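You operate a simulated robot arm through the tools that you are given. There is no shell and no other tool. Be economical: measure what you need, move in short steps, check, and stop when the job is done.

The job below is to be done with a simulated two-armed robot. You get a single attempt, and the scene is never put back.

## Task
Take the mesh basket from the small blue bench top and leave it on the bay 1 spot on the sorter five bench. Fetch the red tote from the gauging bench top and set it on the upper deck of the packing trolley. Take the lid off the tub on the gauging bench top and lay it down there. Put the bar light marked "white" from the gauging bench top on the top of the black rubber mat and the bar light that says "RED" on the shelf under the gauging bench. Fetch the black plates from the gauging bench top and set it in the grey kit tray there. Stack the 25 mm brass spacer from the gauging bench top on top of the 30 mm brass spacer. The order is free. Set down upright: mesh basket.

Only the result counts: the job must be done as asked and must still hold three seconds after the hand-in. Knocking over, shifting, dropping, spilling or breaking anything else fails it. Lids that push on must go on centred and level and be pressed home; caps that screw on are set level and turned clockwise until they are tight.

## Robot
Two 7-joint arms with three-finger grippers on one trunk, on a base that drives. Base frame: it is fixed to the floor where the robot stands at the start and does not move with it; the origin is under the middle of the robot, x ahead of it, y to its left, z up. Lengths are in m, angles in rad, forces in N, time in s.
The left shoulder is at the start at [0.054, 0.154, 0.962], the right one opposite. With the tool pointing down near the work surface each hand reaches from about 0.18 to 0.64 m from the robot's upright axis, wherever it stands, measured 20 degrees to its own side. Places, roughly: bar light [5, -4.5, 0.75]; bay 1 spot on the sorter five bench (23x23 cm) [-0.94, -0.86, 0.66]; black plates (9x4x3 cm) [5.2, -4.4, 0.8]; brass spacer [5.75, -4.25, 0.75]; kit tray [5.5, -4.5, 0.75]; mesh basket [0.75, 0.25, 0.75]; red tote (24x17x10 cm) [4.2, -4.4, 0.8]; shelf under the gauging bench [4.8, -4.3, 0.2]; top of the black rubber mat (19x20 cm) [1.56, -4.44, 0.8]; tub (7x7x8 cm) [4.1, -4.6, 0.8]; upper deck of the packing trolley [4.5, -5.9, 0.7]. Payload 2.69 kg a hand.
Tool frame (each hand has its own): the origin (TCP) lies between the finger pads and is the grasp point; the fingertips stand 0.029 m ahead of it; z points along the fingers, y is the line along which they close. Largest opening 0.12 m; the body of the gripper starts 0.078 m behind the TCP.
Orientation is that of the tool frame in the base frame, as a unit quaternion [w, x, y, z]. With the fingers straight down and closing along the base's y, the tool's x points along the base's -x, its y along +y and its z along -z.

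## Interface
- The arms move only by the tool drive_tool. It takes "left_rows", "right_rows" or both (then of equal length, played together; a hand with none holds still); each is a list of rows, each a list of 7 numbers: the shift along the tool's x, y, z in units of 40 mm (1.0 is 40 mm), then the turn, a rotation vector about the tool's x, y, z in units of 6 degrees (1.0 is 6 degrees), then the opening, from 0 (shut) to 1 (fully open). In form: [[dx, dy, dz, rx, ry, rz, claw], ...]. A call has 1 to 20 rows; each row shifts and turns the commanded pose from where the row before left it, along the tool's axes as they then stand. A call with a number of a shift or a turn outside -1 to 1 is refused whole. Each row takes 0.2 s and may step no farther than 0.05 m and 0.15 rad from the row before; otherwise, or with a gripper value out of range, the whole call is refused. A pose out of reach is approached as far as the arm can. The call stops where the force on the tool passes 40 N (or 10 N more than at its start, if that is more) or the arm is blocked; 0.2 s more then pass. The fingers move at their own pace and stop on an object; they squeeze with about 38 N. The grip force told is the motor's: it shows also when the fingers shut on nothing. Time passes only in rows, and 0.2 s behind the last, so rows that do not move let the fingers close. It gives the time, the measured TCP pose, the force on the tool (base axes), the opening and the grip force at its end, in the units of the frame above (readings bear some noise), with the torque about the TCP (base axes, N m) and any sound that the robot's microphone picked up.
- Cameras (640 x 400 px; columns grow to the right, rows downward): "scene" is now at [0.173, 0.0223, 1.1484]; the picture's right is [0.31, -0.95, 0.00], its down [-0.22, -0.07, -0.97] and it looks along [0.93, 0.30, -0.23] (base axes); focal length 214 px, centre (320, 200). "left" rides on the left gripper at [0.063, 0, -0.104] in its tool frame; the picture's right is [0.00, 1.00, 0.00], its down [-0.83, 0.00, -0.56] and it looks along [-0.56, 0.00, 0.83] (tool axes); focal length 275 px, centre (320, 200). "right" rides on the right gripper at [0.063, 0, -0.104] in its tool frame; the picture's right is [0.00, 1.00, 0.00], its down [-0.83, 0.00, -0.56] and it looks along [-0.56, 0.00, 0.83] (tool axes); focal length 275 px, centre (320, 200). There is no depth. A picture from a camera that has moved, and an enlarged one, comes with that camera's place and axes in the base frame and with its lens. The place of the scene camera against the robot may be out by one fixed shift of up to 0.012 m in any direction.
- grab_frame(camera): a new picture of that camera. No time passes.
- raise_lower(by): slides the trunk up (or, below 0, down) by that many m; the arms and the scene camera ride with it, the base frame stays. It gives what a move gives, with no picture.
- base_move(legs): drives the robot by 1 to 6 legs, each [ahead, left, turn to the left] in m, m and rad, along the robot's own axes; the way and the turn of a leg run together, so that a leg with both is an arc; at most 1.5 m and 3.142 rad a leg. The arms and the cameras ride along, it lands a little off, and it stops where it bumps. It gives what a move gives.
- head_to(pan, tilt): turns the head with the scene camera to pan (to the left, within 1.396 rad either way) and tilt (down, from -0.506 to 1.204), counted from straight ahead of the robot. It gives what a move gives.
- inspect(camera, box): a new picture of the part [left, top, right, bottom] of that camera's present view, enlarged. No time passes.
- job_done(): hands the job in; it is judged then, once.

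Work in short steps. Places have to be worked out from the pictures, the camera data and where the tool is seen: move nearer, look again, correct. Check each grasp and each placing, and mend what went wrong. You have 196 turns and 172 pictures in all, those below and enlarged ones among them. Open the grippers and draw the arms clear of the work before you hand the job in, unless the task says otherwise; then end with one line.

The tools are called after "Request:" as name(argument=value, ...) on one line, values as JSON. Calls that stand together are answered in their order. drive_tool: Moves the arms, as the interface text tells. Its arguments: {"type":"object","properties":{"left_rows":{"type":"array","items":{"type":"array","items":{"type":"number"}}},"right_rows":{"type":"array","items":{"type":"array","items":{"type":"number"}}}},"required":[]} The other tools are called the same way: raise_lower (by) slides the trunk up or down; base_move (legs) drives the base; head_to (pan, tilt) turns the head that bears the scene camera; grab_frame (camera) takes a picture; inspect (camera, box) takes an enlarged picture of a part of a camera's view; job_done () hands the job in.

At the start:

```text
clock: 0.0
left_eef_pos: [0.4086, 0.3857, 1.0014]
left_ee_rot: [0.0, 0.0, 1.0, 0.0]
left_wrist_force: [-0.5, 0.3, -0.4]
left_moment: [0.0, 0.02, 0.03]
left_grip_width: 0.1199
left_gripper_force: 0.0
right_eef_pos: [0.3401, -0.0553, 1.089]
right_ee_rot: [0.001, -0.001, 1.0, 0.0]
right_wrist_force: [-0.5, -0.1, 0.4]
right_moment: [-0.01, -0.02, 0.0]
right_grip_width: 0.1201
right_gripper_force: 0.0
trunk travel left (down, up): [-0.334, 0.104]
robot x, y, heading: [-0.0012, 0.0005, -0.001]
head pan, tilt: [0.312, 0.234]
```

scene: 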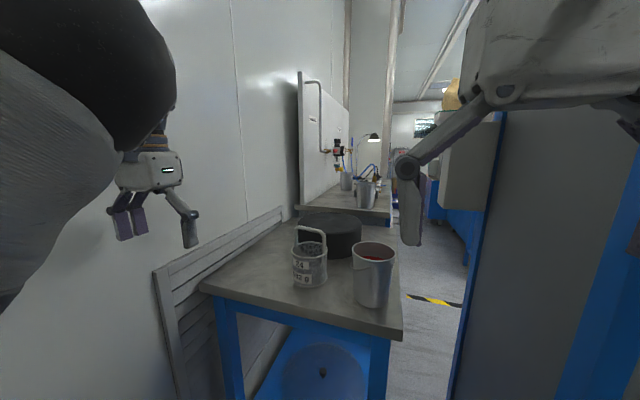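
right: 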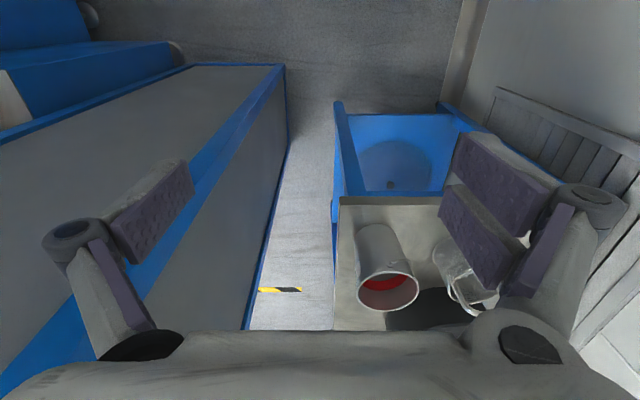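
left: 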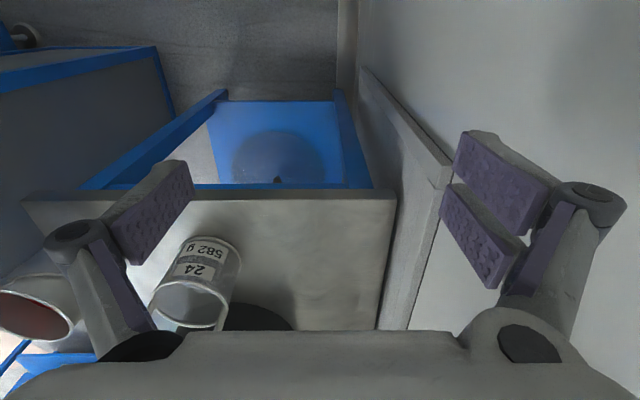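

The basket with a hoop handle stands at the near side of the small blue bench. I look closer.

Request:
inspect(camera="scene", box=[200, 180, 440, 330])

Request:
inspect(camera="left", box=[0, 180, 400, 400])

```text
2.67 times, centred on (320, 255) of scene
camera zoom: at [0.173, 0.0223, 1.1484], right [0.31, -0.95, 0.0], down [-0.22, -0.07, -0.97], along [0.93, 0.3, -0.23], focal length 572 px, centre (320, 53)
```

zoom: 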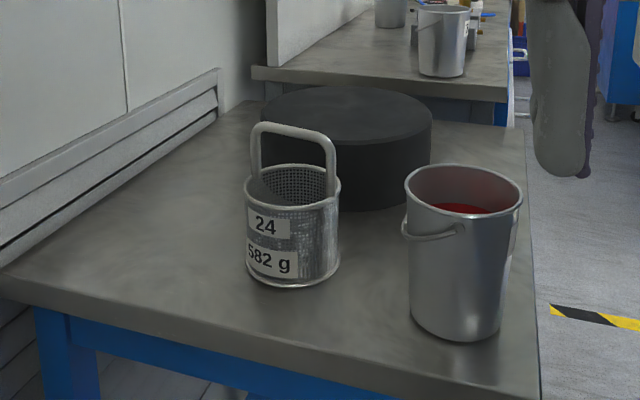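

```text
1.60 times, centred on (200, 290) of left
camera zoom: at [0.3463, 0.3862, 1.1057], right [0.0, 1.0, 0.0], down [0.83, 0.0, 0.56], along [0.56, 0.0, -0.83], focal length 440 px, centre (512, 56)
```

zoom: 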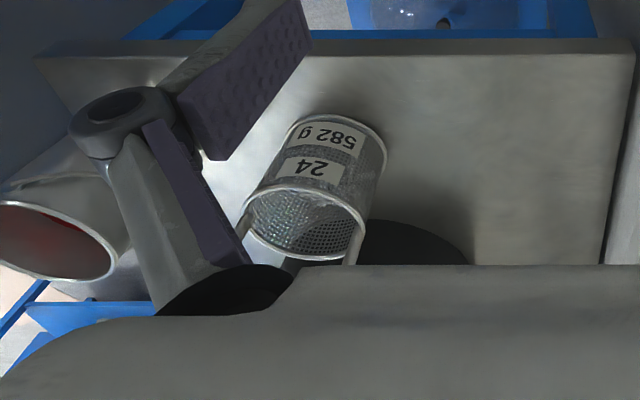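

Triangulating, the basket's handle bar is near (0.665, 0.21, 0.945), running about 73° from x. I'll drive nearer to be in reach, hands well above the bench.

Request:
base_move(legs=[[0.13, 0, 0]])

Request:
drive_tool(left_rows=[[0, 0, -0.5, 0, 0, -1, 1], [0, 0, -0.5, 0, 0, -1, 1], [0, 0, 0, 0, 0, -1, 1], [0, 0, 0, 0, 0, -1, 1], [0, 0, 0, 0, 0, -1, 1], [0, 0, 0, 0, 0, -1, 1], [0, 0, 0, 0, 0, -1, 1], [0, 0, 0, 0, 0, -1, 1], [0, 0, 0, 0, 0, -1, 1], [0, 0, 0, 0, 0, -1, 1], [0, 0, 0, 0, 0, -1, 1], [0, 0, 0, 0, 0, -1, 1]])

Request:
grab_frame(camera="left")

Request:
grab_frame(camera="scene")

```text
clock: 1.3
left_eef_pos: [0.523, 0.389, 1.0057]
left_ee_rot: [0.007, 0.0, 1.0, 0.0]
left_wrist_force: [0.7, 0.3, 0.4]
left_moment: [0.02, -0.01, -0.02]
left_grip_width: 0.1199
left_gripper_force: 0.1
right_eef_pos: [0.4509, -0.0513, 1.0948]
right_ee_rot: [0.011, -0.002, 1.0, -0.002]
right_wrist_force: [0.0, 0.5, -0.6]
right_moment: [-0.02, 0.01, 0.03]
right_grip_width: 0.1202
right_gripper_force: 0.0
trunk travel left (down, up): [-0.334, 0.104]
robot x, y, heading: [0.1259, 0.0039, -0.001]
head pan, tilt: [0.312, 0.234]
```

```text
clock: 3.9
left_eef_pos: [0.5241, 0.388, 1.0451]
left_ee_rot: [0.006, -0.59, 0.808, -0.005]
left_wrist_force: [0.4, -0.4, 0.3]
left_moment: [-0.01, 0.0, -0.01]
left_grip_width: 0.1201
left_gripper_force: 0.0
right_eef_pos: [0.453, -0.0516, 1.0953]
right_ee_rot: [0.012, -0.002, 1.0, -0.002]
right_wrist_force: [-0.8, 0.2, -0.4]
right_moment: [-0.01, 0.01, 0.03]
right_grip_width: 0.1201
right_gripper_force: 0.1
trunk travel left (down, up): [-0.334, 0.104]
robot x, y, heading: [0.1281, 0.001, 0.001]
head pan, tilt: [0.312, 0.234]
```

```text
166 pictures are left
camera left: at [0.5036, 0.329, 1.1498], right [-0.95, 0.31, -0.01], down [0.25, 0.79, 0.56], along [0.18, 0.53, -0.83], focal length 275 px, centre (320, 200)
```

left: 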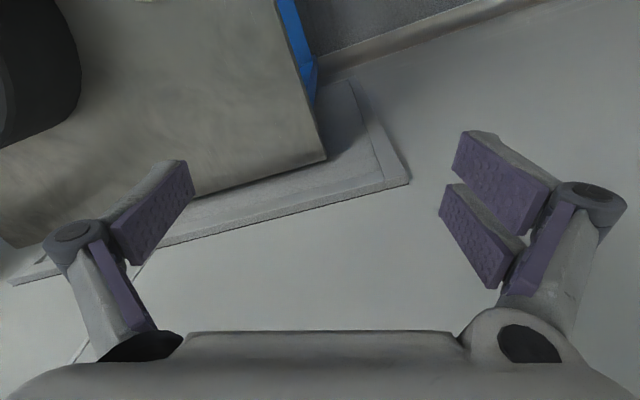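

```text
165 pictures are left
camera scene: at [0.2873, 0.0254, 1.1506], right [0.31, -0.95, 0.01], down [-0.21, -0.07, -0.98], along [0.93, 0.3, -0.22], focal length 214 px, centre (320, 200)
```

scene: 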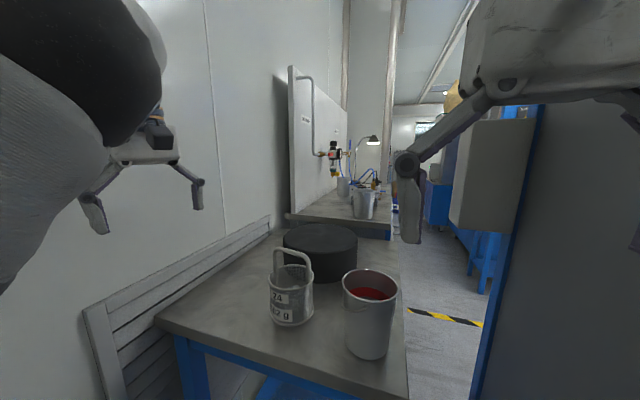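

The wrist is turned as wanted. I enlarge the basket from the scene camera to fix the handle.

Request:
inspect(camera="scene", box=[230, 220, 390, 320])

```text
4.00 times, centred on (310, 270) of scene
camera zoom: at [0.2873, 0.0254, 1.1506], right [0.31, -0.95, 0.01], down [-0.21, -0.07, -0.98], along [0.93, 0.3, -0.22], focal length 858 px, centre (360, -80)
```

zoom: 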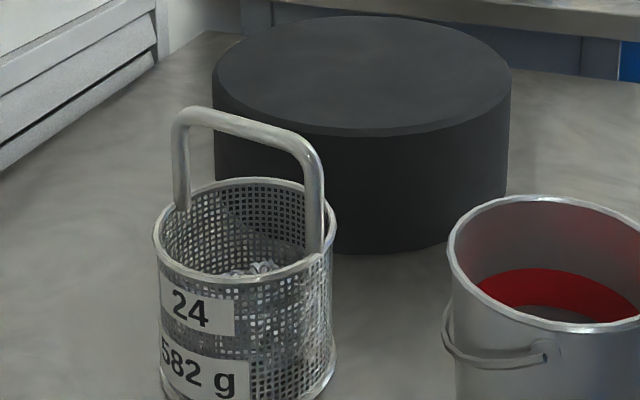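

Handle bar centre ≈ (0.66, 0.206). Move the left hand above it, tips still clear of it.

Request:
drive_tool(left_rows=[[0.55, -0.772, 0.1, 0, 0, 0, 1], [0.55, -0.772, 0.1, 0, 0, 0, 1], [0.55, -0.772, 0.1, 0, 0, 0, 1], [0.55, -0.772, 0.1, 0, 0, 0, 1], [0.55, -0.772, 0.1, 0, 0, 0, 1], [0.55, -0.772, 0.1, 0, 0, 0, 1], [0, 0, 0, 0, 0, 0, 1]])

Request:
grab_frame(camera="left")

Request:
grab_frame(camera="scene")

```text
clock: 5.5
left_eef_pos: [0.6593, 0.2057, 1.0217]
left_ee_rot: [0.004, -0.588, 0.809, -0.005]
left_wrist_force: [0.1, -0.4, -0.2]
left_moment: [0.0, 0.0, 0.02]
left_grip_width: 0.1201
left_gripper_force: 0.0
right_eef_pos: [0.4523, -0.0508, 1.0966]
right_ee_rot: [0.013, -0.001, 1.0, -0.001]
right_wrist_force: [0.5, -0.8, -0.2]
right_moment: [0.01, -0.01, -0.01]
right_grip_width: 0.1202
right_gripper_force: 0.0
trunk travel left (down, up): [-0.334, 0.104]
robot x, y, heading: [0.1299, 0.0044, 0.0]
head pan, tilt: [0.312, 0.234]
```

```text
163 pictures are left
camera left: at [0.6395, 0.1466, 1.1274], right [-0.95, 0.31, -0.01], down [0.25, 0.79, 0.56], along [0.18, 0.53, -0.83], focal length 275 px, centre (320, 200)
```

left: 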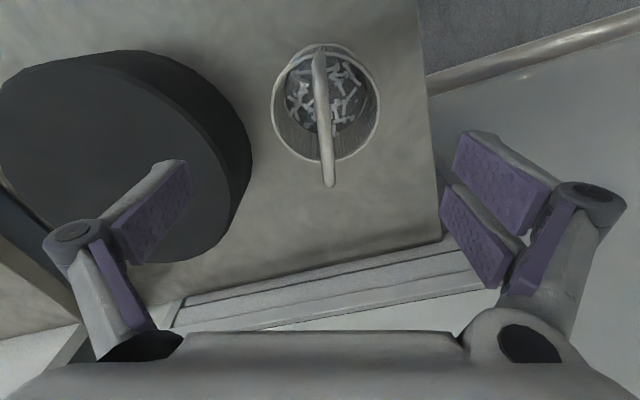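

```text
162 pictures are left
camera scene: at [0.2875, 0.0256, 1.1506], right [0.31, -0.95, 0.01], down [-0.21, -0.07, -0.98], along [0.93, 0.3, -0.22], focal length 214 px, centre (320, 200)
```

scene: 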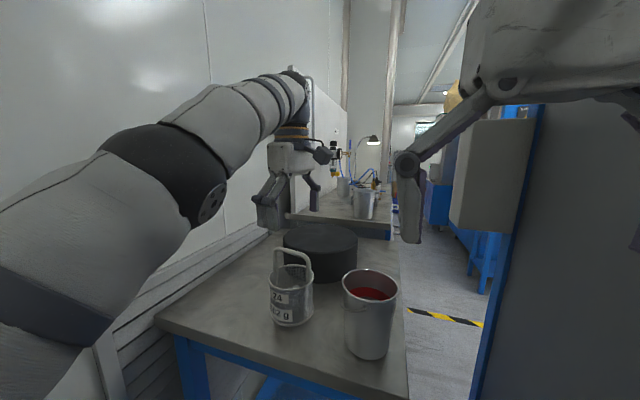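

The left view agrees: bar mid at (0.658, 0.205). Descend and close on it.

Request:
drive_tool(left_rows=[[0, 0, 0.65, 0, 0, 0, 1], [0, 0, 0.6, 0, 0, 0, 1], [0, 0, 0.6, 0, 0, 0, 1], [0, 0, 0, 0, 0, 0, 0.4], [0, 0, 0, 0, 0, 0, 0], [0, 0, 0, 0, 0, 0, 0], [0, 0, 0, 0, 0, 0, 0]])

Request:
grab_frame(camera="left")

```text
clock: 7.1
left_eef_pos: [0.6615, 0.2058, 0.949]
left_ee_rot: [0.004, -0.588, 0.809, -0.004]
left_wrist_force: [-0.3, 0.8, -0.2]
left_moment: [0.0, 0.01, 0.02]
left_grip_width: 0.0086
left_gripper_force: 36.5
right_eef_pos: [0.4519, -0.0504, 1.0967]
right_ee_rot: [0.013, -0.002, 1.0, -0.001]
right_wrist_force: [0.7, -0.6, 0.3]
right_moment: [-0.01, -0.01, 0.0]
right_grip_width: 0.1202
right_gripper_force: 0.0
trunk travel left (down, up): [-0.334, 0.104]
robot x, y, heading: [0.1278, -0.0024, 0.0]
head pan, tilt: [0.312, 0.234]
```

```text
161 pictures are left
camera left: at [0.6405, 0.1465, 1.0539], right [-0.95, 0.31, -0.01], down [0.25, 0.79, 0.56], along [0.18, 0.53, -0.83], focal length 275 px, centre (320, 200)
```

left: 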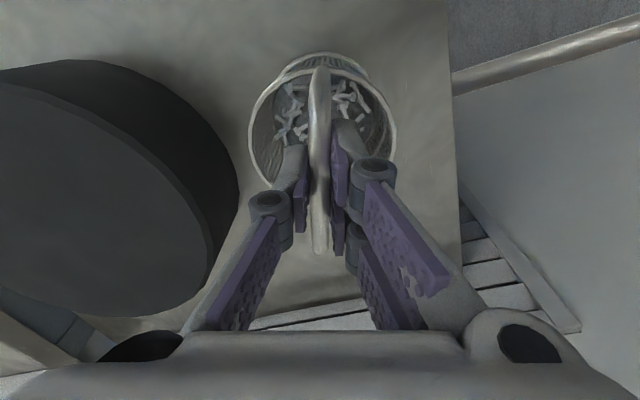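

Gripped (8.6 mm bar between the pads). Lift straight up.

Request:
drive_tool(left_rows=[[0, 0, -0.5, 0, 0, 0, 0], [0, 0, -0.5, 0, 0, 0, 0], [0, 0, -0.5, 0, 0, 0, 0], [0, 0, -0.5, 0, 0, 0, 0], [0, 0, -0.5, 0, 0, 0, 0]])

Request:
grab_frame(camera="scene")

Request:
grab_frame(camera="left")

```text
clock: 8.3
left_eef_pos: [0.6524, 0.2075, 1.0377]
left_ee_rot: [0.004, -0.588, 0.808, -0.005]
left_wrist_force: [0.1, 1.4, -5.3]
left_moment: [-0.06, 0.02, 0.02]
left_grip_width: 0.0085
left_gripper_force: 36.5
left hand out of reach, approached as far as the arm can: row 4, 5
right_eef_pos: [0.4536, -0.0514, 1.0972]
right_ee_rot: [0.013, -0.002, 1.0, -0.002]
right_wrist_force: [0.0, 0.5, -0.1]
right_moment: [0.01, 0.03, -0.01]
right_grip_width: 0.12
right_gripper_force: 0.0
trunk travel left (down, up): [-0.334, 0.104]
robot x, y, heading: [0.1289, 0.0013, -0.001]
head pan, tilt: [0.312, 0.234]
```

```text
160 pictures are left
camera scene: at [0.2878, 0.0258, 1.1505], right [0.31, -0.95, 0.01], down [-0.21, -0.07, -0.98], along [0.93, 0.3, -0.22], focal length 214 px, centre (320, 200)
```

scene: 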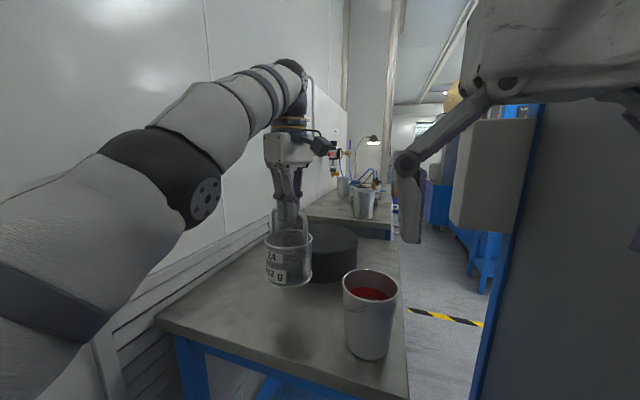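

```text
159 pictures are left
camera left: at [0.6318, 0.1483, 1.142], right [-0.95, 0.31, -0.01], down [0.25, 0.79, 0.56], along [0.18, 0.53, -0.83], focal length 275 px, centre (320, 200)
```

left: 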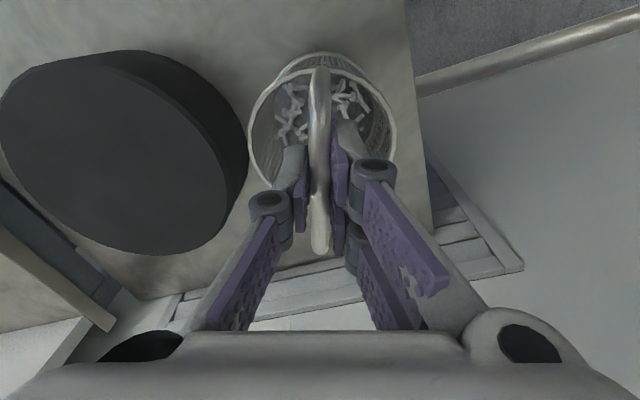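

Basket held, level. Raise the trunk for clearance, then back off.

Request:
raise_lower(by=0.1)

Request:
base_move(legs=[[-0.2, 0, 0]])

Request:
head_to(pan=-1.39, tilt=0.5)

Request:
grab_frame(camera="scene")

Request:
head_to(pan=1.39, tilt=0.5)

Request:
grab_frame(camera="scene")

```text
clock: 9.6
left_eef_pos: [0.573, 0.2052, 1.2852]
left_ee_rot: [0.126, -0.581, 0.799, -0.093]
left_wrist_force: [0.9, -0.2, -6.9]
left_moment: [-0.06, 0.2, 0.01]
left_grip_width: 0.0086
left_gripper_force: 36.5
right_eef_pos: [0.4684, -0.0529, 1.1883]
right_ee_rot: [0.003, -0.002, 1.0, 0.0]
right_wrist_force: [0.0, -0.2, -0.4]
right_moment: [-0.01, 0.05, 0.0]
right_grip_width: 0.12
right_gripper_force: 0.2
trunk travel left (down, up): [-0.434, 0.004]
robot x, y, heading: [0.127, -0.001, -0.001]
head pan, tilt: [0.312, 0.234]
```

```text
clock: 11.2
left_eef_pos: [0.3714, 0.2038, 1.287]
left_ee_rot: [0.128, -0.58, 0.799, -0.093]
left_wrist_force: [-1.0, 0.7, -5.3]
left_moment: [-0.04, 0.16, 0.01]
left_grip_width: 0.0085
left_gripper_force: 37.0
right_eef_pos: [0.2663, -0.0554, 1.1898]
right_ee_rot: [0.002, -0.001, 1.0, 0.0]
right_wrist_force: [0.6, 0.2, 0.4]
right_moment: [-0.02, 0.0, 0.01]
right_grip_width: 0.12
right_gripper_force: 0.0
trunk travel left (down, up): [-0.434, 0.004]
robot x, y, heading: [-0.0682, -0.0001, -0.0]
head pan, tilt: [0.312, 0.234]
```

```text
clock: 12.9
left_eef_pos: [0.3712, 0.2063, 1.2863]
left_ee_rot: [0.127, -0.58, 0.799, -0.093]
left_wrist_force: [0.2, -0.3, -5.8]
left_moment: [-0.05, 0.15, 0.01]
left_grip_width: 0.0089
left_gripper_force: 37.1
right_eef_pos: [0.2672, -0.0552, 1.1896]
right_ee_rot: [0.003, -0.001, 1.0, 0.0]
right_wrist_force: [-0.3, 0.4, 1.0]
right_moment: [0.02, -0.01, -0.01]
right_grip_width: 0.12
right_gripper_force: 0.1
trunk travel left (down, up): [-0.434, 0.004]
robot x, y, heading: [-0.0675, 0.0003, -0.004]
head pan, tilt: [-1.389, 0.499]
```

```text
158 pictures are left
camera scene: at [-0.0476, -0.0954, 1.2392], right [-0.98, -0.18, 0.0], down [-0.09, 0.47, -0.88], along [0.16, -0.86, -0.48], focal length 214 px, centre (320, 200)
```

scene: 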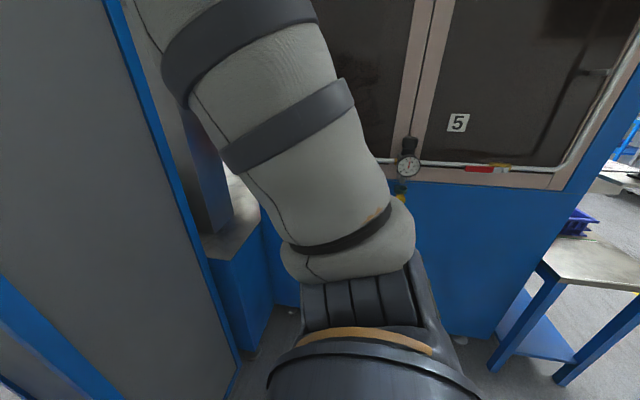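

```text
clock: 15.4
left_eef_pos: [0.3711, 0.2043, 1.2865]
left_ee_rot: [0.128, -0.58, 0.799, -0.092]
left_wrist_force: [0.1, -0.4, -6.0]
left_moment: [-0.08, 0.14, -0.01]
left_grip_width: 0.0089
left_gripper_force: 37.0
right_eef_pos: [0.2659, -0.0544, 1.1893]
right_ee_rot: [0.004, -0.001, 1.0, 0.0]
right_wrist_force: [-0.5, 0.6, -1.1]
right_moment: [-0.01, 0.02, 0.01]
right_grip_width: 0.1199
right_gripper_force: 0.1
trunk travel left (down, up): [-0.434, 0.004]
robot x, y, heading: [-0.0725, 0.002, 0.01]
head pan, tilt: [1.389, 0.499]
```

```text
157 pictures are left
camera scene: at [-0.0476, 0.0835, 1.2392], right [0.98, -0.18, 0.0], down [-0.09, -0.47, -0.88], along [0.16, 0.86, -0.48], focal length 214 px, centre (320, 200)
```

scene: 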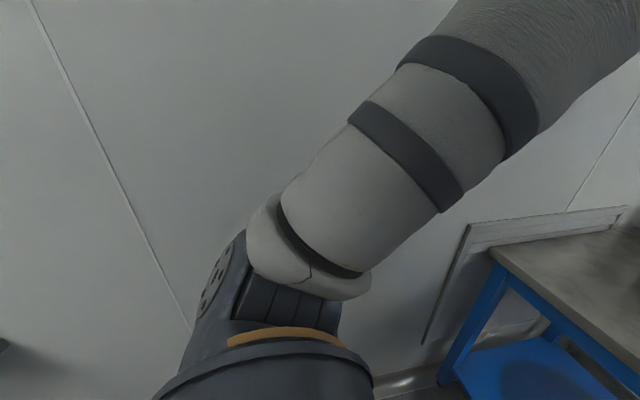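

The trunk raise tilted the left hand about 18°; I level the basket again. The sorter bench lies behind right; its near edge seems around y≈-0.75.

Request:
drive_tool(left_rows=[[0, 0, 0, -0.48, 0.155, 0, 0], [0, 0, 0, -0.48, 0.155, 0, 0], [0, 0, 0, -0.48, 0.155, 0, 0], [0, 0, 0, -0.48, 0.155, 0, 0], [0, 0, 0, -0.48, 0.155, 0, 0], [0, 0, 0, -0.48, 0.155, 0, 0]])

Request:
base_move(legs=[[-0.35, 0, 0]])

Request:
head_to(pan=-1.39, tilt=0.4)

Request:
grab_frame(camera="scene")

Request:
grab_frame(camera="left")

```text
clock: 16.8
left_eef_pos: [0.3712, 0.2042, 1.2864]
left_ee_rot: [0.128, -0.581, 0.799, -0.092]
left_wrist_force: [0.2, 0.1, -4.9]
left_moment: [-0.09, 0.1, -0.02]
left_grip_width: 0.0086
left_gripper_force: 36.6
left hand out of reach, approached as far as the arm can: row 1, 2, 3, 4, 5, 6
right_eef_pos: [0.2656, -0.0544, 1.1894]
right_ee_rot: [0.004, -0.002, 1.0, 0.0]
right_wrist_force: [0.5, -0.5, -0.1]
right_moment: [0.01, -0.01, 0.01]
right_grip_width: 0.1201
right_gripper_force: 0.1
trunk travel left (down, up): [-0.434, 0.004]
robot x, y, heading: [-0.0721, -0.0007, 0.001]
head pan, tilt: [1.389, 0.499]
```

```text
clock: 19.1
left_eef_pos: [0.0201, 0.2027, 1.287]
left_ee_rot: [0.127, -0.579, 0.8, -0.093]
left_wrist_force: [-1.1, -0.2, -5.3]
left_moment: [-0.07, 0.07, 0.0]
left_grip_width: 0.0091
left_gripper_force: 36.6
right_eef_pos: [-0.0866, -0.0554, 1.1903]
right_ee_rot: [0.003, 0.002, 1.0, 0.0]
right_wrist_force: [-0.7, -0.3, -1.0]
right_moment: [0.01, 0.01, 0.02]
right_grip_width: 0.1201
right_gripper_force: 0.2
trunk travel left (down, up): [-0.434, 0.004]
robot x, y, heading: [-0.4251, 0.0006, -0.006]
head pan, tilt: [1.389, 0.499]
```

```text
clock: 21.5
left_eef_pos: [0.0197, 0.2038, 1.2872]
left_ee_rot: [0.127, -0.579, 0.8, -0.093]
left_wrist_force: [-0.5, -0.2, -5.7]
left_moment: [-0.12, 0.1, 0.02]
left_grip_width: 0.0087
left_gripper_force: 36.7
right_eef_pos: [-0.086, -0.0549, 1.1895]
right_ee_rot: [0.002, 0.002, 1.0, -0.001]
right_wrist_force: [-0.4, 1.0, -0.7]
right_moment: [-0.03, 0.0, -0.01]
right_grip_width: 0.1198
right_gripper_force: 0.1
trunk travel left (down, up): [-0.434, 0.004]
robot x, y, heading: [-0.423, -0.0004, -0.009]
head pan, tilt: [-1.389, 0.4]
```

```text
156 pictures are left
camera scene: at [-0.3997, -0.0961, 1.2483], right [-0.98, -0.18, 0.0], down [-0.07, 0.38, -0.92], along [0.16, -0.91, -0.39], focal length 214 px, centre (320, 200)
```

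scene: 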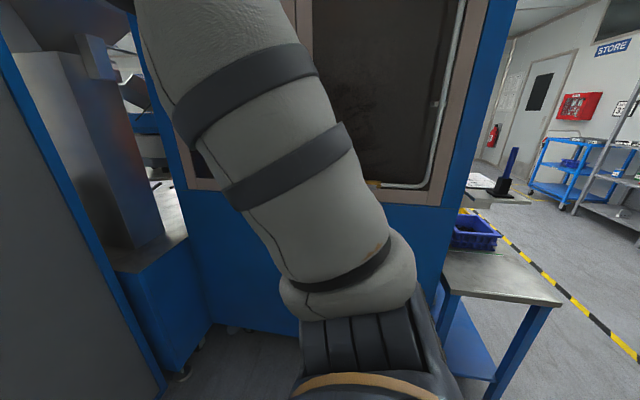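

```text
155 pictures are left
camera left: at [-0.0308, 0.1439, 1.38], right [-0.9, 0.32, -0.3], down [0.08, 0.79, 0.61], along [0.43, 0.53, -0.74], focal length 275 px, centre (320, 200)
```

left: 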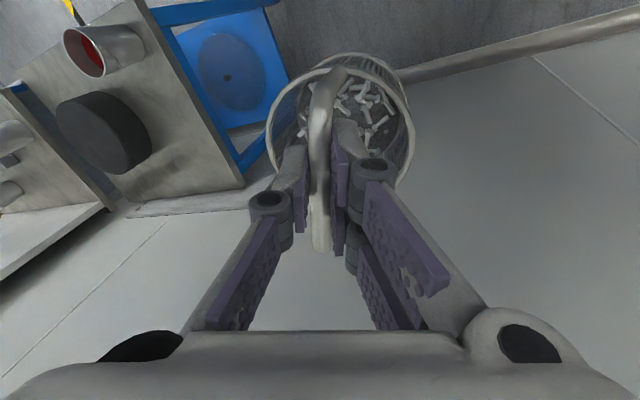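

The bench stands at x≈-0.75..-1.09, y≈-0.77..-1.03 with a blue bin behind. I lower the trunk a bit to bring the left arm back to where it can level the basket.

Request:
raise_lower(by=-0.1)

Request:
drive_tool(left_rows=[[0, 0, 0, -0.48, 0.155, 0, 0], [0, 0, 0, -0.48, 0.155, 0, 0], [0, 0, 0, -0.48, 0.155, 0, 0], [0, 0, 0, -0.48, 0.155, 0, 0], [0, 0, 0, -0.48, 0.155, 0, 0], [0, 0, 0, -0.48, 0.155, 0, 0]])

```text
clock: 22.9
left_eef_pos: [0.0911, 0.2023, 1.0739]
left_ee_rot: [0.034, -0.585, 0.81, -0.025]
left_wrist_force: [-0.6, -0.3, -5.3]
left_moment: [-0.09, -0.01, -0.01]
left_grip_width: 0.0088
left_gripper_force: 36.4
right_eef_pos: [-0.0871, -0.0557, 1.0907]
right_ee_rot: [0.003, 0.003, 1.0, 0.0]
right_wrist_force: [0.3, -0.6, -0.3]
right_moment: [0.02, 0.01, -0.02]
right_grip_width: 0.12
right_gripper_force: 0.0
trunk travel left (down, up): [-0.334, 0.104]
robot x, y, heading: [-0.421, -0.0005, -0.003]
head pan, tilt: [-1.389, 0.4]
```

```text
clock: 24.3
left_eef_pos: [0.0885, 0.2161, 1.0469]
left_ee_rot: [-0.027, -0.587, 0.809, 0.018]
left_wrist_force: [-0.9, -0.4, -6.2]
left_moment: [-0.08, -0.12, 0.02]
left_grip_width: 0.0089
left_gripper_force: 37.0
left hand out of reach, approached as far as the arm can: row 2, 3, 4, 5, 6
right_eef_pos: [-0.0864, -0.0553, 1.0908]
right_ee_rot: [0.003, 0.002, 1.0, 0.0]
right_wrist_force: [-0.6, -0.7, 1.1]
right_moment: [-0.05, 0.03, -0.03]
right_grip_width: 0.1197
right_gripper_force: 0.2
trunk travel left (down, up): [-0.334, 0.104]
robot x, y, heading: [-0.426, 0.0006, -0.007]
head pan, tilt: [-1.389, 0.4]
```

Slight over-correction (−4°) at the reach limit. Pull the hand in by 0.12 m and level it.

Request:
drive_tool(left_rows=[[0.23, 0.71, 0.1, 0.15, -0.05, 0, 0], [0.23, 0.71, 0.1, 0.15, -0.05, 0, 0], [0.23, 0.71, 0.1, 0.15, -0.05, 0, 0], [0.23, 0.71, 0.1, 0.15, -0.05, 0, 0], [0, 0, 0, 0, 0, 0, 0]])

Request:
grab_frame(camera="left")

```text
clock: 25.5
left_eef_pos: [0.0778, 0.215, 1.0452]
left_ee_rot: [-0.024, -0.587, 0.809, 0.016]
left_wrist_force: [0.0, 0.3, -6.9]
left_moment: [-0.04, -0.05, -0.01]
left_grip_width: 0.0085
left_gripper_force: 36.6
left hand out of reach, approached as far as the arm can: row 1, 2, 3, 4
right_eef_pos: [-0.0864, -0.0544, 1.0899]
right_ee_rot: [0.002, 0.001, 1.0, -0.001]
right_wrist_force: [-0.5, -0.6, 0.3]
right_moment: [0.0, 0.0, -0.02]
right_grip_width: 0.12
right_gripper_force: 0.1
trunk travel left (down, up): [-0.334, 0.104]
robot x, y, heading: [-0.4258, -0.0023, -0.007]
head pan, tilt: [-1.389, 0.4]
```

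```text
154 pictures are left
camera left: at [0.0641, 0.1554, 1.1516], right [-0.95, 0.31, 0.05], down [0.29, 0.79, 0.54], along [0.13, 0.53, -0.84], focal length 275 px, centre (320, 200)
```

left: 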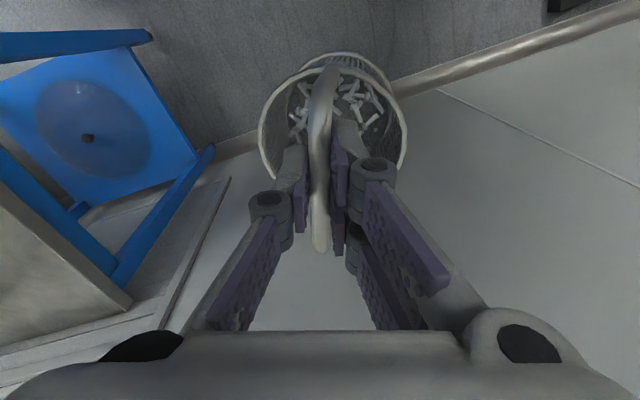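

The commanded pose still seems beyond reach; move down and inward with a little counter-rotation to see how it follows.

Request:
drive_tool(left_rows=[[0, 0, 0.8, 0.2, -0.07, 0, 0], [0, 0, 0.8, 0.2, -0.07, 0, 0], [0.23, 0.71, 0, 0, 0, 0, 0]])

```text
clock: 26.3
left_eef_pos: [0.0644, 0.2173, 0.9818]
left_ee_rot: [-0.006, -0.587, 0.809, 0.003]
left_wrist_force: [0.1, 1.8, -7.0]
left_moment: [-0.07, -0.05, 0.0]
left_grip_width: 0.0088
left_gripper_force: 36.9
left hand out of reach, approached as far as the arm can: row 3
right_eef_pos: [-0.0854, -0.0535, 1.0899]
right_ee_rot: [0.003, 0.001, 1.0, -0.001]
right_wrist_force: [0.2, 0.2, -0.5]
right_moment: [-0.03, 0.0, 0.01]
right_grip_width: 0.1202
right_gripper_force: 0.0
trunk travel left (down, up): [-0.334, 0.104]
robot x, y, heading: [-0.4271, -0.0022, -0.001]
head pan, tilt: [-1.389, 0.4]
```

Basket level now at robot-relative (0.49, 0.22). Back off further, then turn right to face the sorter bench and look.

Request:
base_move(legs=[[-0.45, 0, 0]])

Request:
base_move(legs=[[0, 0, -1.56]])

Request:
head_to(pan=0, tilt=0.5)

Request:
grab_frame(camera="scene")

```text
clock: 27.7
left_eef_pos: [-0.0513, 0.218, 0.9833]
left_ee_rot: [-0.007, -0.589, 0.808, 0.003]
left_wrist_force: [1.7, -0.2, -6.4]
left_moment: [-0.06, 0.02, -0.02]
left_grip_width: 0.0089
left_gripper_force: 36.5
right_eef_pos: [-0.201, -0.0548, 1.0901]
right_ee_rot: [0.004, 0.0, 1.0, 0.0]
right_wrist_force: [0.9, 0.5, -0.4]
right_moment: [-0.01, 0.05, -0.01]
right_grip_width: 0.1202
right_gripper_force: 0.1
trunk travel left (down, up): [-0.334, 0.104]
robot x, y, heading: [-0.5428, -0.0009, -0.011]
head pan, tilt: [-1.389, 0.4]
stopped in leg 1: the robot was blocked; the commanded pose is now the measured one
```

```text
clock: 31.9
left_eef_pos: [-0.318, -0.4823, 0.9849]
left_ee_rot: [-0.001, 0.15, 0.989, 0.007]
left_wrist_force: [-0.5, -0.7, -5.8]
left_moment: [-0.04, 0.08, 0.0]
left_grip_width: 0.0092
left_gripper_force: 36.8
right_eef_pos: [-0.5921, -0.3361, 1.0913]
right_ee_rot: [0.003, 0.702, 0.712, -0.003]
right_wrist_force: [1.6, -0.1, -0.3]
right_moment: [0.0, 0.0, -0.01]
right_grip_width: 0.12
right_gripper_force: 0.1
trunk travel left (down, up): [-0.334, 0.104]
robot x, y, heading: [-0.5398, 0.0007, -1.565]
head pan, tilt: [-1.389, 0.4]
```

```text
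clock: 33.5
left_eef_pos: [-0.3174, -0.4814, 0.9839]
left_ee_rot: [-0.002, 0.15, 0.989, 0.006]
left_wrist_force: [-0.2, -0.3, -5.5]
left_moment: [-0.04, 0.09, -0.01]
left_grip_width: 0.0088
left_gripper_force: 36.5
right_eef_pos: [-0.5925, -0.3359, 1.0911]
right_ee_rot: [0.003, 0.702, 0.712, -0.003]
right_wrist_force: [0.3, -0.3, -0.8]
right_moment: [-0.02, 0.01, 0.01]
right_grip_width: 0.1201
right_gripper_force: 0.1
trunk travel left (down, up): [-0.334, 0.104]
robot x, y, heading: [-0.5375, -0.0003, -1.567]
head pan, tilt: [0.0, 0.499]
```

```text
153 pictures are left
camera scene: at [-0.538, -0.1788, 1.1239], right [-1.0, -0.01, 0.0], down [0.0, 0.48, -0.88], along [0.0, -0.88, -0.48], focal length 214 px, centre (320, 200)
```

scene: 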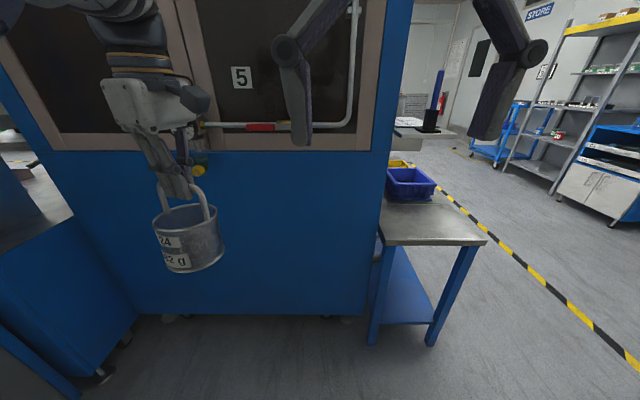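

Something behind blocked the base at x≈-0.54. Enlarge the bench and look to the robot's right for what stands there.

Request:
inspect(camera="scene", box=[350, 150, 510, 250])

Request:
head_to(pan=-1.39, tilt=0.7)

Request:
grab_frame(camera="scene")

```text
4.00 times, centred on (430, 200) of scene
camera zoom: at [-0.538, -0.1788, 1.1239], right [-1.0, -0.01, 0.0], down [0.0, 0.48, -0.88], along [0.0, -0.88, -0.48], focal length 858 px, centre (-120, 200)
```

zoom: 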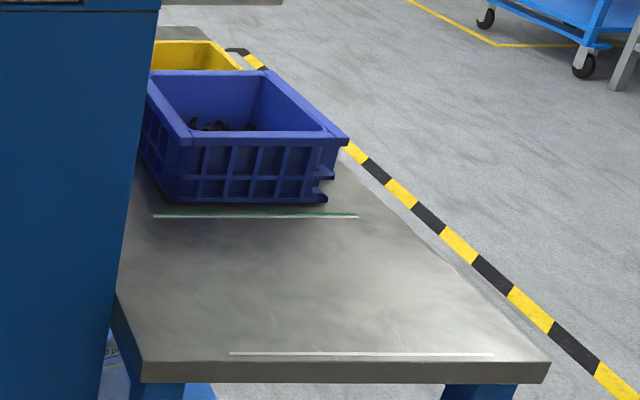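

```text
clock: 35.0
left_eef_pos: [-0.3183, -0.4819, 0.9853]
left_ee_rot: [-0.001, 0.149, 0.989, 0.007]
left_wrist_force: [-0.8, 0.4, -5.7]
left_moment: [0.0, 0.03, 0.03]
left_grip_width: 0.0086
left_gripper_force: 36.3
right_eef_pos: [-0.5916, -0.3349, 1.0919]
right_ee_rot: [0.003, 0.703, 0.711, -0.003]
right_wrist_force: [-0.4, 0.2, -0.3]
right_moment: [-0.02, -0.01, 0.0]
right_grip_width: 0.1197
right_gripper_force: 0.1
trunk travel left (down, up): [-0.334, 0.104]
robot x, y, heading: [-0.5396, 0.0025, -1.563]
head pan, tilt: [-1.389, 0.7]
```

```text
151 pictures are left
camera scene: at [-0.622, -0.1037, 1.1062], right [-0.19, 0.98, 0.0], down [0.63, 0.12, -0.77], along [-0.75, -0.14, -0.64], focal length 214 px, centre (320, 200)
```

scene: 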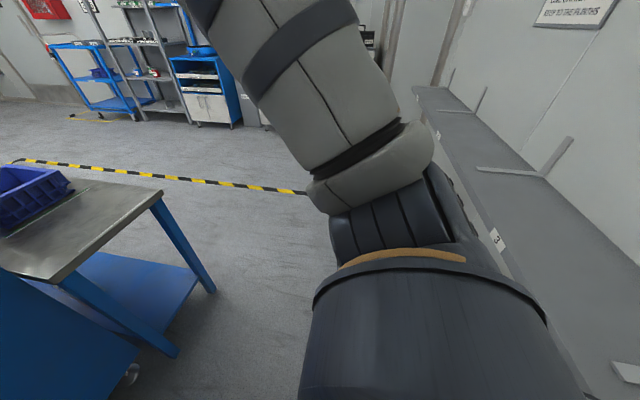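

Bay 1's lines give its centre ≈ (-0.945, -0.87). The thing behind is the long wall rack; I go a bit ahead, then sidestep right.

Request:
base_move(legs=[[0.18, 0, 0], [0, -0.62, 0]])

Request:
head_to(pan=0.3, tilt=0.8)

Request:
grab_frame(camera="scene")

```text
clock: 37.7
left_eef_pos: [-0.3824, -0.6642, 0.984]
left_ee_rot: [-0.003, 0.156, 0.988, 0.007]
left_wrist_force: [0.0, 0.4, -4.8]
left_moment: [0.0, 0.06, -0.01]
left_grip_width: 0.0089
left_gripper_force: 36.2
right_eef_pos: [-0.654, -0.5143, 1.093]
right_ee_rot: [0.003, 0.706, 0.708, -0.002]
right_wrist_force: [1.7, 0.4, 0.1]
right_moment: [0.01, 0.01, 0.02]
right_grip_width: 0.1201
right_gripper_force: 0.1
trunk travel left (down, up): [-0.334, 0.104]
robot x, y, heading: [-0.5999, -0.1765, -1.573]
head pan, tilt: [-1.389, 0.7]
stopped in leg 2: the robot was blocked; the commanded pose is now the measured one
```

```text
clock: 39.5
left_eef_pos: [-0.383, -0.664, 0.9853]
left_ee_rot: [-0.002, 0.156, 0.988, 0.008]
left_wrist_force: [-1.0, 0.1, -6.2]
left_moment: [0.0, 0.04, -0.01]
left_grip_width: 0.009
left_gripper_force: 36.4
right_eef_pos: [-0.6542, -0.5172, 1.0904]
right_ee_rot: [0.004, 0.708, 0.706, -0.002]
right_wrist_force: [24.7, -56.0, -11.4]
right_moment: [5.65, 2.72, -1.44]
right_grip_width: 0.12
right_gripper_force: 0.1
trunk travel left (down, up): [-0.334, 0.104]
robot x, y, heading: [-0.6001, -0.1782, -1.571]
head pan, tilt: [0.3, 0.799]
```

```text
150 pictures are left
camera scene: at [-0.6589, -0.3256, 1.1026], right [-0.69, 0.72, 0.0], down [0.49, 0.47, -0.74], along [-0.53, -0.51, -0.68], focal length 214 px, centre (320, 200)
```

scene: 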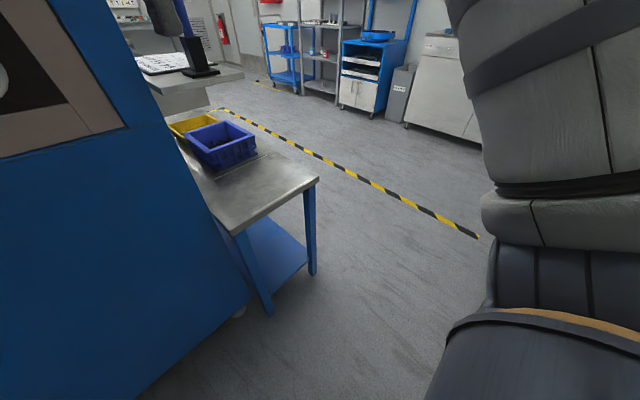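

The move was blocked and the right hand feels force; the head view also looks odd. I take a fresh picture to see.

Request:
grab_frame(camera="scene")

Request:
grab_frame(camera="right")

Request:
grab_frame(camera="left")

```text
149 pictures are left
camera scene: at [-0.6589, -0.3256, 1.1026], right [-0.69, 0.72, 0.0], down [0.49, 0.47, -0.74], along [-0.53, -0.51, -0.68], focal length 214 px, centre (320, 200)
```

scene: 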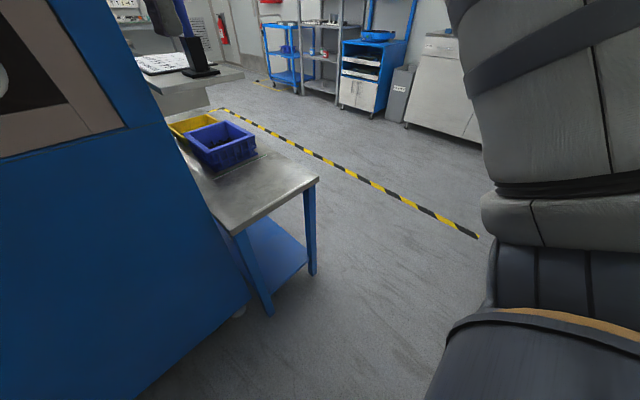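

```text
148 pictures are left
camera right: at [-0.6548, -0.4528, 1.195], right [1.0, 0.0, 0.0], down [0.0, -0.83, 0.56], along [0.0, -0.56, -0.83], focal length 275 px, centre (320, 200)
```

right: 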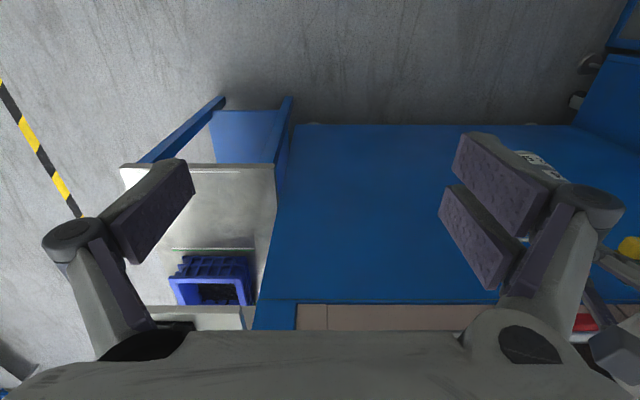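

```text
147 pictures are left
camera left: at [-0.4418, -0.6458, 1.0896], right [0.31, 0.95, 0.01], down [0.79, -0.27, 0.55], along [0.53, -0.16, -0.83], focal length 275 px, centre (320, 200)
```

left: 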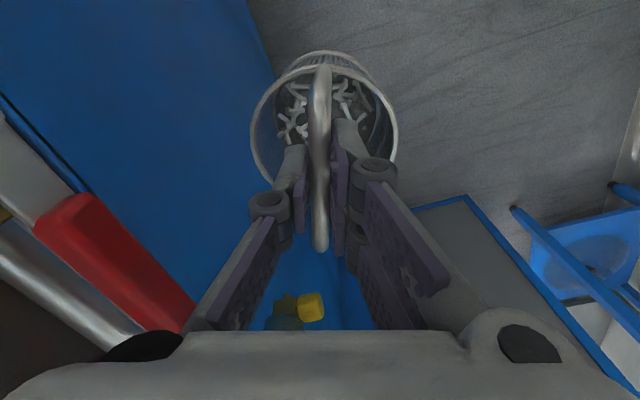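

The left gripper is close to the machine's pipe, and the head appears jammed against the right gripper. First turn the head back, then back the base away from the machine.

Request:
head_to(pan=-1.0, tilt=0.5)

Request:
base_move(legs=[[-0.13, 0, 0]])

Request:
grab_frame(camera="scene")

```text
clock: 40.9
left_eef_pos: [-0.3835, -0.664, 0.9844]
left_ee_rot: [-0.002, 0.156, 0.988, 0.006]
left_wrist_force: [0.3, 0.2, -5.2]
left_moment: [-0.01, 0.06, -0.01]
left_grip_width: 0.009
left_gripper_force: 36.5
right_eef_pos: [-0.6553, -0.5151, 1.0911]
right_ee_rot: [0.004, 0.706, 0.709, -0.003]
right_wrist_force: [-0.4, -0.1, -0.2]
right_moment: [-0.01, -0.02, 0.0]
right_grip_width: 0.1198
right_gripper_force: 0.1
trunk travel left (down, up): [-0.334, 0.104]
robot x, y, heading: [-0.6034, -0.1778, -1.572]
head pan, tilt: [-1.0, 0.499]
```

```text
clock: 41.6
left_eef_pos: [-0.3807, -0.6628, 0.9837]
left_ee_rot: [-0.003, 0.154, 0.988, 0.007]
left_wrist_force: [0.4, 0.0, -5.6]
left_moment: [0.02, 0.04, 0.01]
left_grip_width: 0.009
left_gripper_force: 36.9
right_eef_pos: [-0.6514, -0.5135, 1.0914]
right_ee_rot: [0.003, 0.705, 0.709, -0.002]
right_wrist_force: [-1.2, -0.5, 0.8]
right_moment: [0.01, 0.0, -0.02]
right_grip_width: 0.1199
right_gripper_force: 0.1
trunk travel left (down, up): [-0.334, 0.104]
robot x, y, heading: [-0.5983, -0.1814, -1.566]
head pan, tilt: [-1.0, 0.499]
stopped in leg 1: the robot was blocked; the commanded pose is now the measured one
```

```text
146 pictures are left
camera scene: at [-0.6741, -0.3165, 1.1239], right [-0.54, 0.84, 0.0], down [0.4, 0.26, -0.88], along [-0.74, -0.48, -0.48], focal length 214 px, centre (320, 200)
```

scene: 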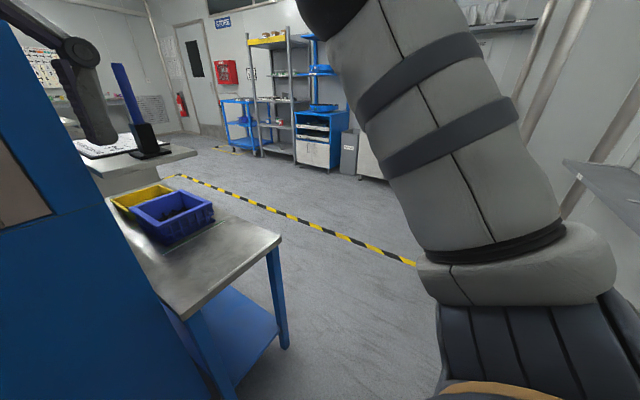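

The base is caught on a corner behind-right (around (-0.84, 0)). To pass it I need to be nearer the machine, so pull both hands in: left down 0.1 then inward.

Request:
drive_tool(left_rows=[[0.245, 0.76, 0.4, 0, 0, 0, 0], [0, 0, 0.8, 0, 0, 0, 0], [0, 0, 0.8, 0, 0, 0, 0], [0.245, 0.76, 0, 0, 0, 0, 0], [0.245, 0.76, 0, 0, 0, 0, 0], [0.245, 0.76, 0, 0, 0, 0, 0], [0.245, 0.76, 0, 0, 0, 0, 0]])

```text
clock: 43.2
left_eef_pos: [-0.3075, -0.6189, 0.8916]
left_ee_rot: [-0.003, 0.154, 0.988, 0.006]
left_wrist_force: [-0.8, 0.3, -6.7]
left_moment: [-0.02, 0.03, -0.01]
left_grip_width: 0.0088
left_gripper_force: 36.6
left hand out of reach, approached as far as the arm can: row 1, 4, 5, 6, 7
right_eef_pos: [-0.6528, -0.514, 1.0915]
right_ee_rot: [0.004, 0.706, 0.708, -0.002]
right_wrist_force: [-0.1, 0.2, -0.8]
right_moment: [-0.01, 0.01, 0.03]
right_grip_width: 0.1202
right_gripper_force: 0.0
trunk travel left (down, up): [-0.334, 0.104]
robot x, y, heading: [-0.6001, -0.1782, -1.567]
head pan, tilt: [-1.0, 0.499]
```

The wrist yaw seems to be the limit; basket yaw is free, so turn the wrist back by 60°.

Request:
drive_tool(left_rows=[[0, 0, 0, 0, 0, 1, 0], [0, 0, 0, 0, 0, 1, 0], [0, 0, 0, 0, 0, 1, 0], [0, 0, 0, 0, 0, 1, 0], [0, 0, 0, 0, 0, 1, 0], [0, 0, 0, 0, 0, 1, 0], [0, 0, 0, 0, 0, 1, 0], [0, 0, 0, 0, 0, 1, 0], [0, 0, 0, 0, 0, 1, 0], [0, 0, 0, 0, 0, 1, 0]])

```text
clock: 45.5
left_eef_pos: [-0.3103, -0.6198, 0.8913]
left_ee_rot: [-0.006, 0.628, 0.778, 0.004]
left_wrist_force: [0.4, 0.7, -6.1]
left_moment: [0.05, -0.01, 0.03]
left_grip_width: 0.0088
left_gripper_force: 36.8
right_eef_pos: [-0.6546, -0.5153, 1.0917]
right_ee_rot: [0.004, 0.705, 0.709, -0.002]
right_wrist_force: [-0.4, 0.1, 0.1]
right_moment: [0.01, 0.0, 0.02]
right_grip_width: 0.1198
right_gripper_force: 0.1
trunk travel left (down, up): [-0.334, 0.104]
robot x, y, heading: [-0.5958, -0.1801, -1.566]
head pan, tilt: [-1.0, 0.499]
```

Worked. Pull the left hand in toward the robot, and the right hand in too.

Request:
drive_tool(left_rows=[[0.9, -0.16, 0, 0, 0, 0, 0], [0.9, -0.16, 0, 0, 0, 0, 0], [0.9, -0.16, 0, 0, 0, 0, 0], [0.9, -0.16, 0, 0, 0, 0, 0]])

Request:
grab_frame(camera="left")

```text
clock: 46.5
left_eef_pos: [-0.2817, -0.5836, 0.8649]
left_ee_rot: [-0.006, 0.628, 0.778, 0.005]
left_wrist_force: [-0.1, 0.2, -5.8]
left_moment: [0.03, 0.02, 0.01]
left_grip_width: 0.009
left_gripper_force: 36.7
left hand out of reach, approached as far as the arm can: row 1, 2, 3, 4
right_eef_pos: [-0.6531, -0.514, 1.0924]
right_ee_rot: [0.004, 0.705, 0.709, -0.002]
right_wrist_force: [-0.2, 0.9, 0.9]
right_moment: [0.04, 0.0, -0.01]
right_grip_width: 0.12
right_gripper_force: 0.0
trunk travel left (down, up): [-0.334, 0.104]
robot x, y, heading: [-0.6001, -0.1775, -1.569]
head pan, tilt: [-1.0, 0.499]
```

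```text
145 pictures are left
camera left: at [-0.2941, -0.5222, 0.9706], right [0.98, 0.21, 0.0], down [0.18, -0.82, 0.54], along [0.11, -0.53, -0.84], focal length 275 px, centre (320, 200)
```

left: 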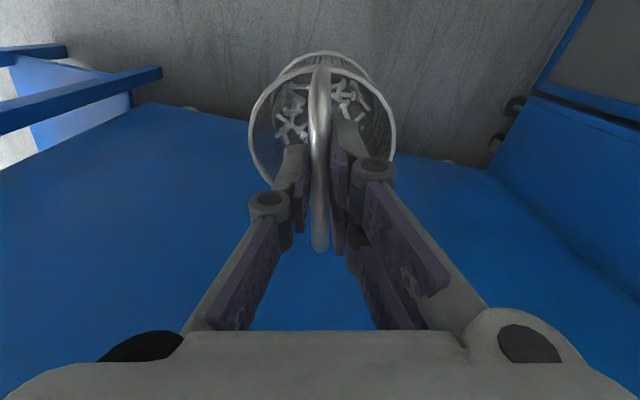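

Still limited at this height; go lower (space beneath is free floor), then inward.

Request:
drive_tool(left_rows=[[0, 0, 0.8, 0, 0, 0, 0], [0, 0, 0.8, 0, 0, 0, 0], [0, 0, 0.8, 0, 0, 0, 0], [0, 0, 0.6, 0, 0, 0, 0], [0.8, -0.1, 0, 0, 0, 0, 0], [0.8, -0.1, 0, 0, 0, 0, 0], [0.8, -0.1, 0, 0, 0, 0, 0]])

```text
clock: 48.0
left_eef_pos: [-0.312, -0.4901, 0.7446]
left_ee_rot: [-0.005, 0.627, 0.779, 0.004]
left_wrist_force: [-0.3, 0.8, -5.3]
left_moment: [0.02, 0.01, 0.01]
left_grip_width: 0.009
left_gripper_force: 37.0
left hand out of reach, approached as far as the arm can: row 7
right_eef_pos: [-0.6528, -0.5142, 1.0917]
right_ee_rot: [0.005, 0.705, 0.709, -0.003]
right_wrist_force: [-0.3, -0.1, 0.1]
right_moment: [0.0, 0.0, 0.01]
right_grip_width: 0.1198
right_gripper_force: 0.1
trunk travel left (down, up): [-0.334, 0.104]
robot x, y, heading: [-0.5978, -0.1784, -1.569]
head pan, tilt: [-1.0, 0.499]
```

Hand now 0.31 m ahead. Nudge it off the limit, then raise the trunk 0.1 and see that the hand follows properly.

Request:
drive_tool(left_rows=[[-0.6, 0, 0, 0, 0, 0, 0], [-0.2, 0, 0, 0, 0, 0, 0]], right_rows=[[0.3, 0, 0, 0, 0, 0, 0.5], [0.3, 0, 0, 0, 0, 0, 0.2]])

Request:
raise_lower(by=0.1)

```text
clock: 48.6
left_eef_pos: [-0.3055, -0.5222, 0.7438]
left_ee_rot: [-0.006, 0.627, 0.779, 0.004]
left_wrist_force: [-0.3, 0.1, -6.1]
left_moment: [0.02, 0.04, -0.02]
left_grip_width: 0.0089
left_gripper_force: 36.1
right_eef_pos: [-0.6545, -0.4905, 1.0913]
right_ee_rot: [0.004, 0.706, 0.708, -0.003]
right_wrist_force: [0.3, 0.1, 0.0]
right_moment: [0.0, 0.03, 0.0]
right_grip_width: 0.0238
right_gripper_force: 0.1
trunk travel left (down, up): [-0.334, 0.104]
robot x, y, heading: [-0.5945, -0.176, -1.565]
head pan, tilt: [-1.0, 0.499]
```

```text
clock: 50.0
left_eef_pos: [-0.305, -0.5206, 0.8431]
left_ee_rot: [-0.007, 0.628, 0.778, 0.005]
left_wrist_force: [0.8, 0.0, -5.7]
left_moment: [0.01, 0.01, -0.02]
left_grip_width: 0.0088
left_gripper_force: 36.6
right_eef_pos: [-0.6515, -0.492, 1.1911]
right_ee_rot: [0.003, 0.705, 0.709, -0.003]
right_wrist_force: [-0.6, -0.8, -0.8]
right_moment: [0.0, -0.02, 0.04]
right_grip_width: 0.0239
right_gripper_force: 0.0
trunk travel left (down, up): [-0.434, 0.004]
robot x, y, heading: [-0.5993, -0.1751, -1.567]
head pan, tilt: [-1.0, 0.499]
```

Trunk raise worked. Now ahead 0.16 and sidestep right.

Request:
base_move(legs=[[0.16, 0, 0], [0, -0.3, 0]])

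Request:
grab_frame(camera="scene")

```text
clock: 53.9
left_eef_pos: [-0.6026, -0.6812, 0.8448]
left_ee_rot: [-0.006, 0.627, 0.779, 0.004]
left_wrist_force: [-0.4, -0.9, -5.2]
left_moment: [0.07, 0.01, 0.0]
left_grip_width: 0.0087
left_gripper_force: 36.4
right_eef_pos: [-0.9496, -0.6507, 1.1918]
right_ee_rot: [0.005, 0.706, 0.709, -0.003]
right_wrist_force: [0.2, -0.1, -0.8]
right_moment: [0.02, 0.01, 0.01]
right_grip_width: 0.0239
right_gripper_force: 0.1
trunk travel left (down, up): [-0.434, 0.004]
robot x, y, heading: [-0.8933, -0.34, -1.566]
head pan, tilt: [-1.0, 0.499]
```

```text
144 pictures are left
camera scene: at [-0.9712, -0.4001, 1.2392], right [-0.54, 0.84, 0.0], down [0.4, 0.26, -0.88], along [-0.74, -0.48, -0.48], focal length 214 px, centre (320, 200)
```

scene: 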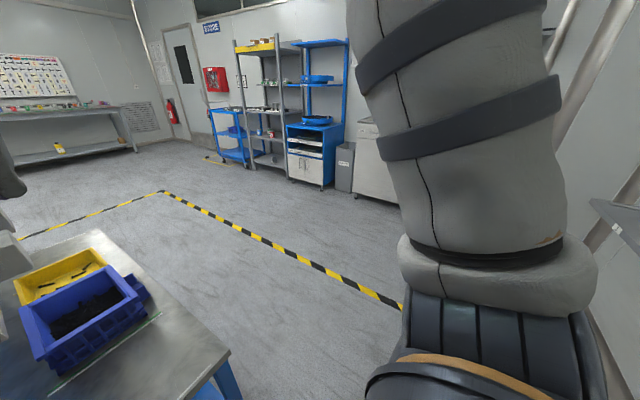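

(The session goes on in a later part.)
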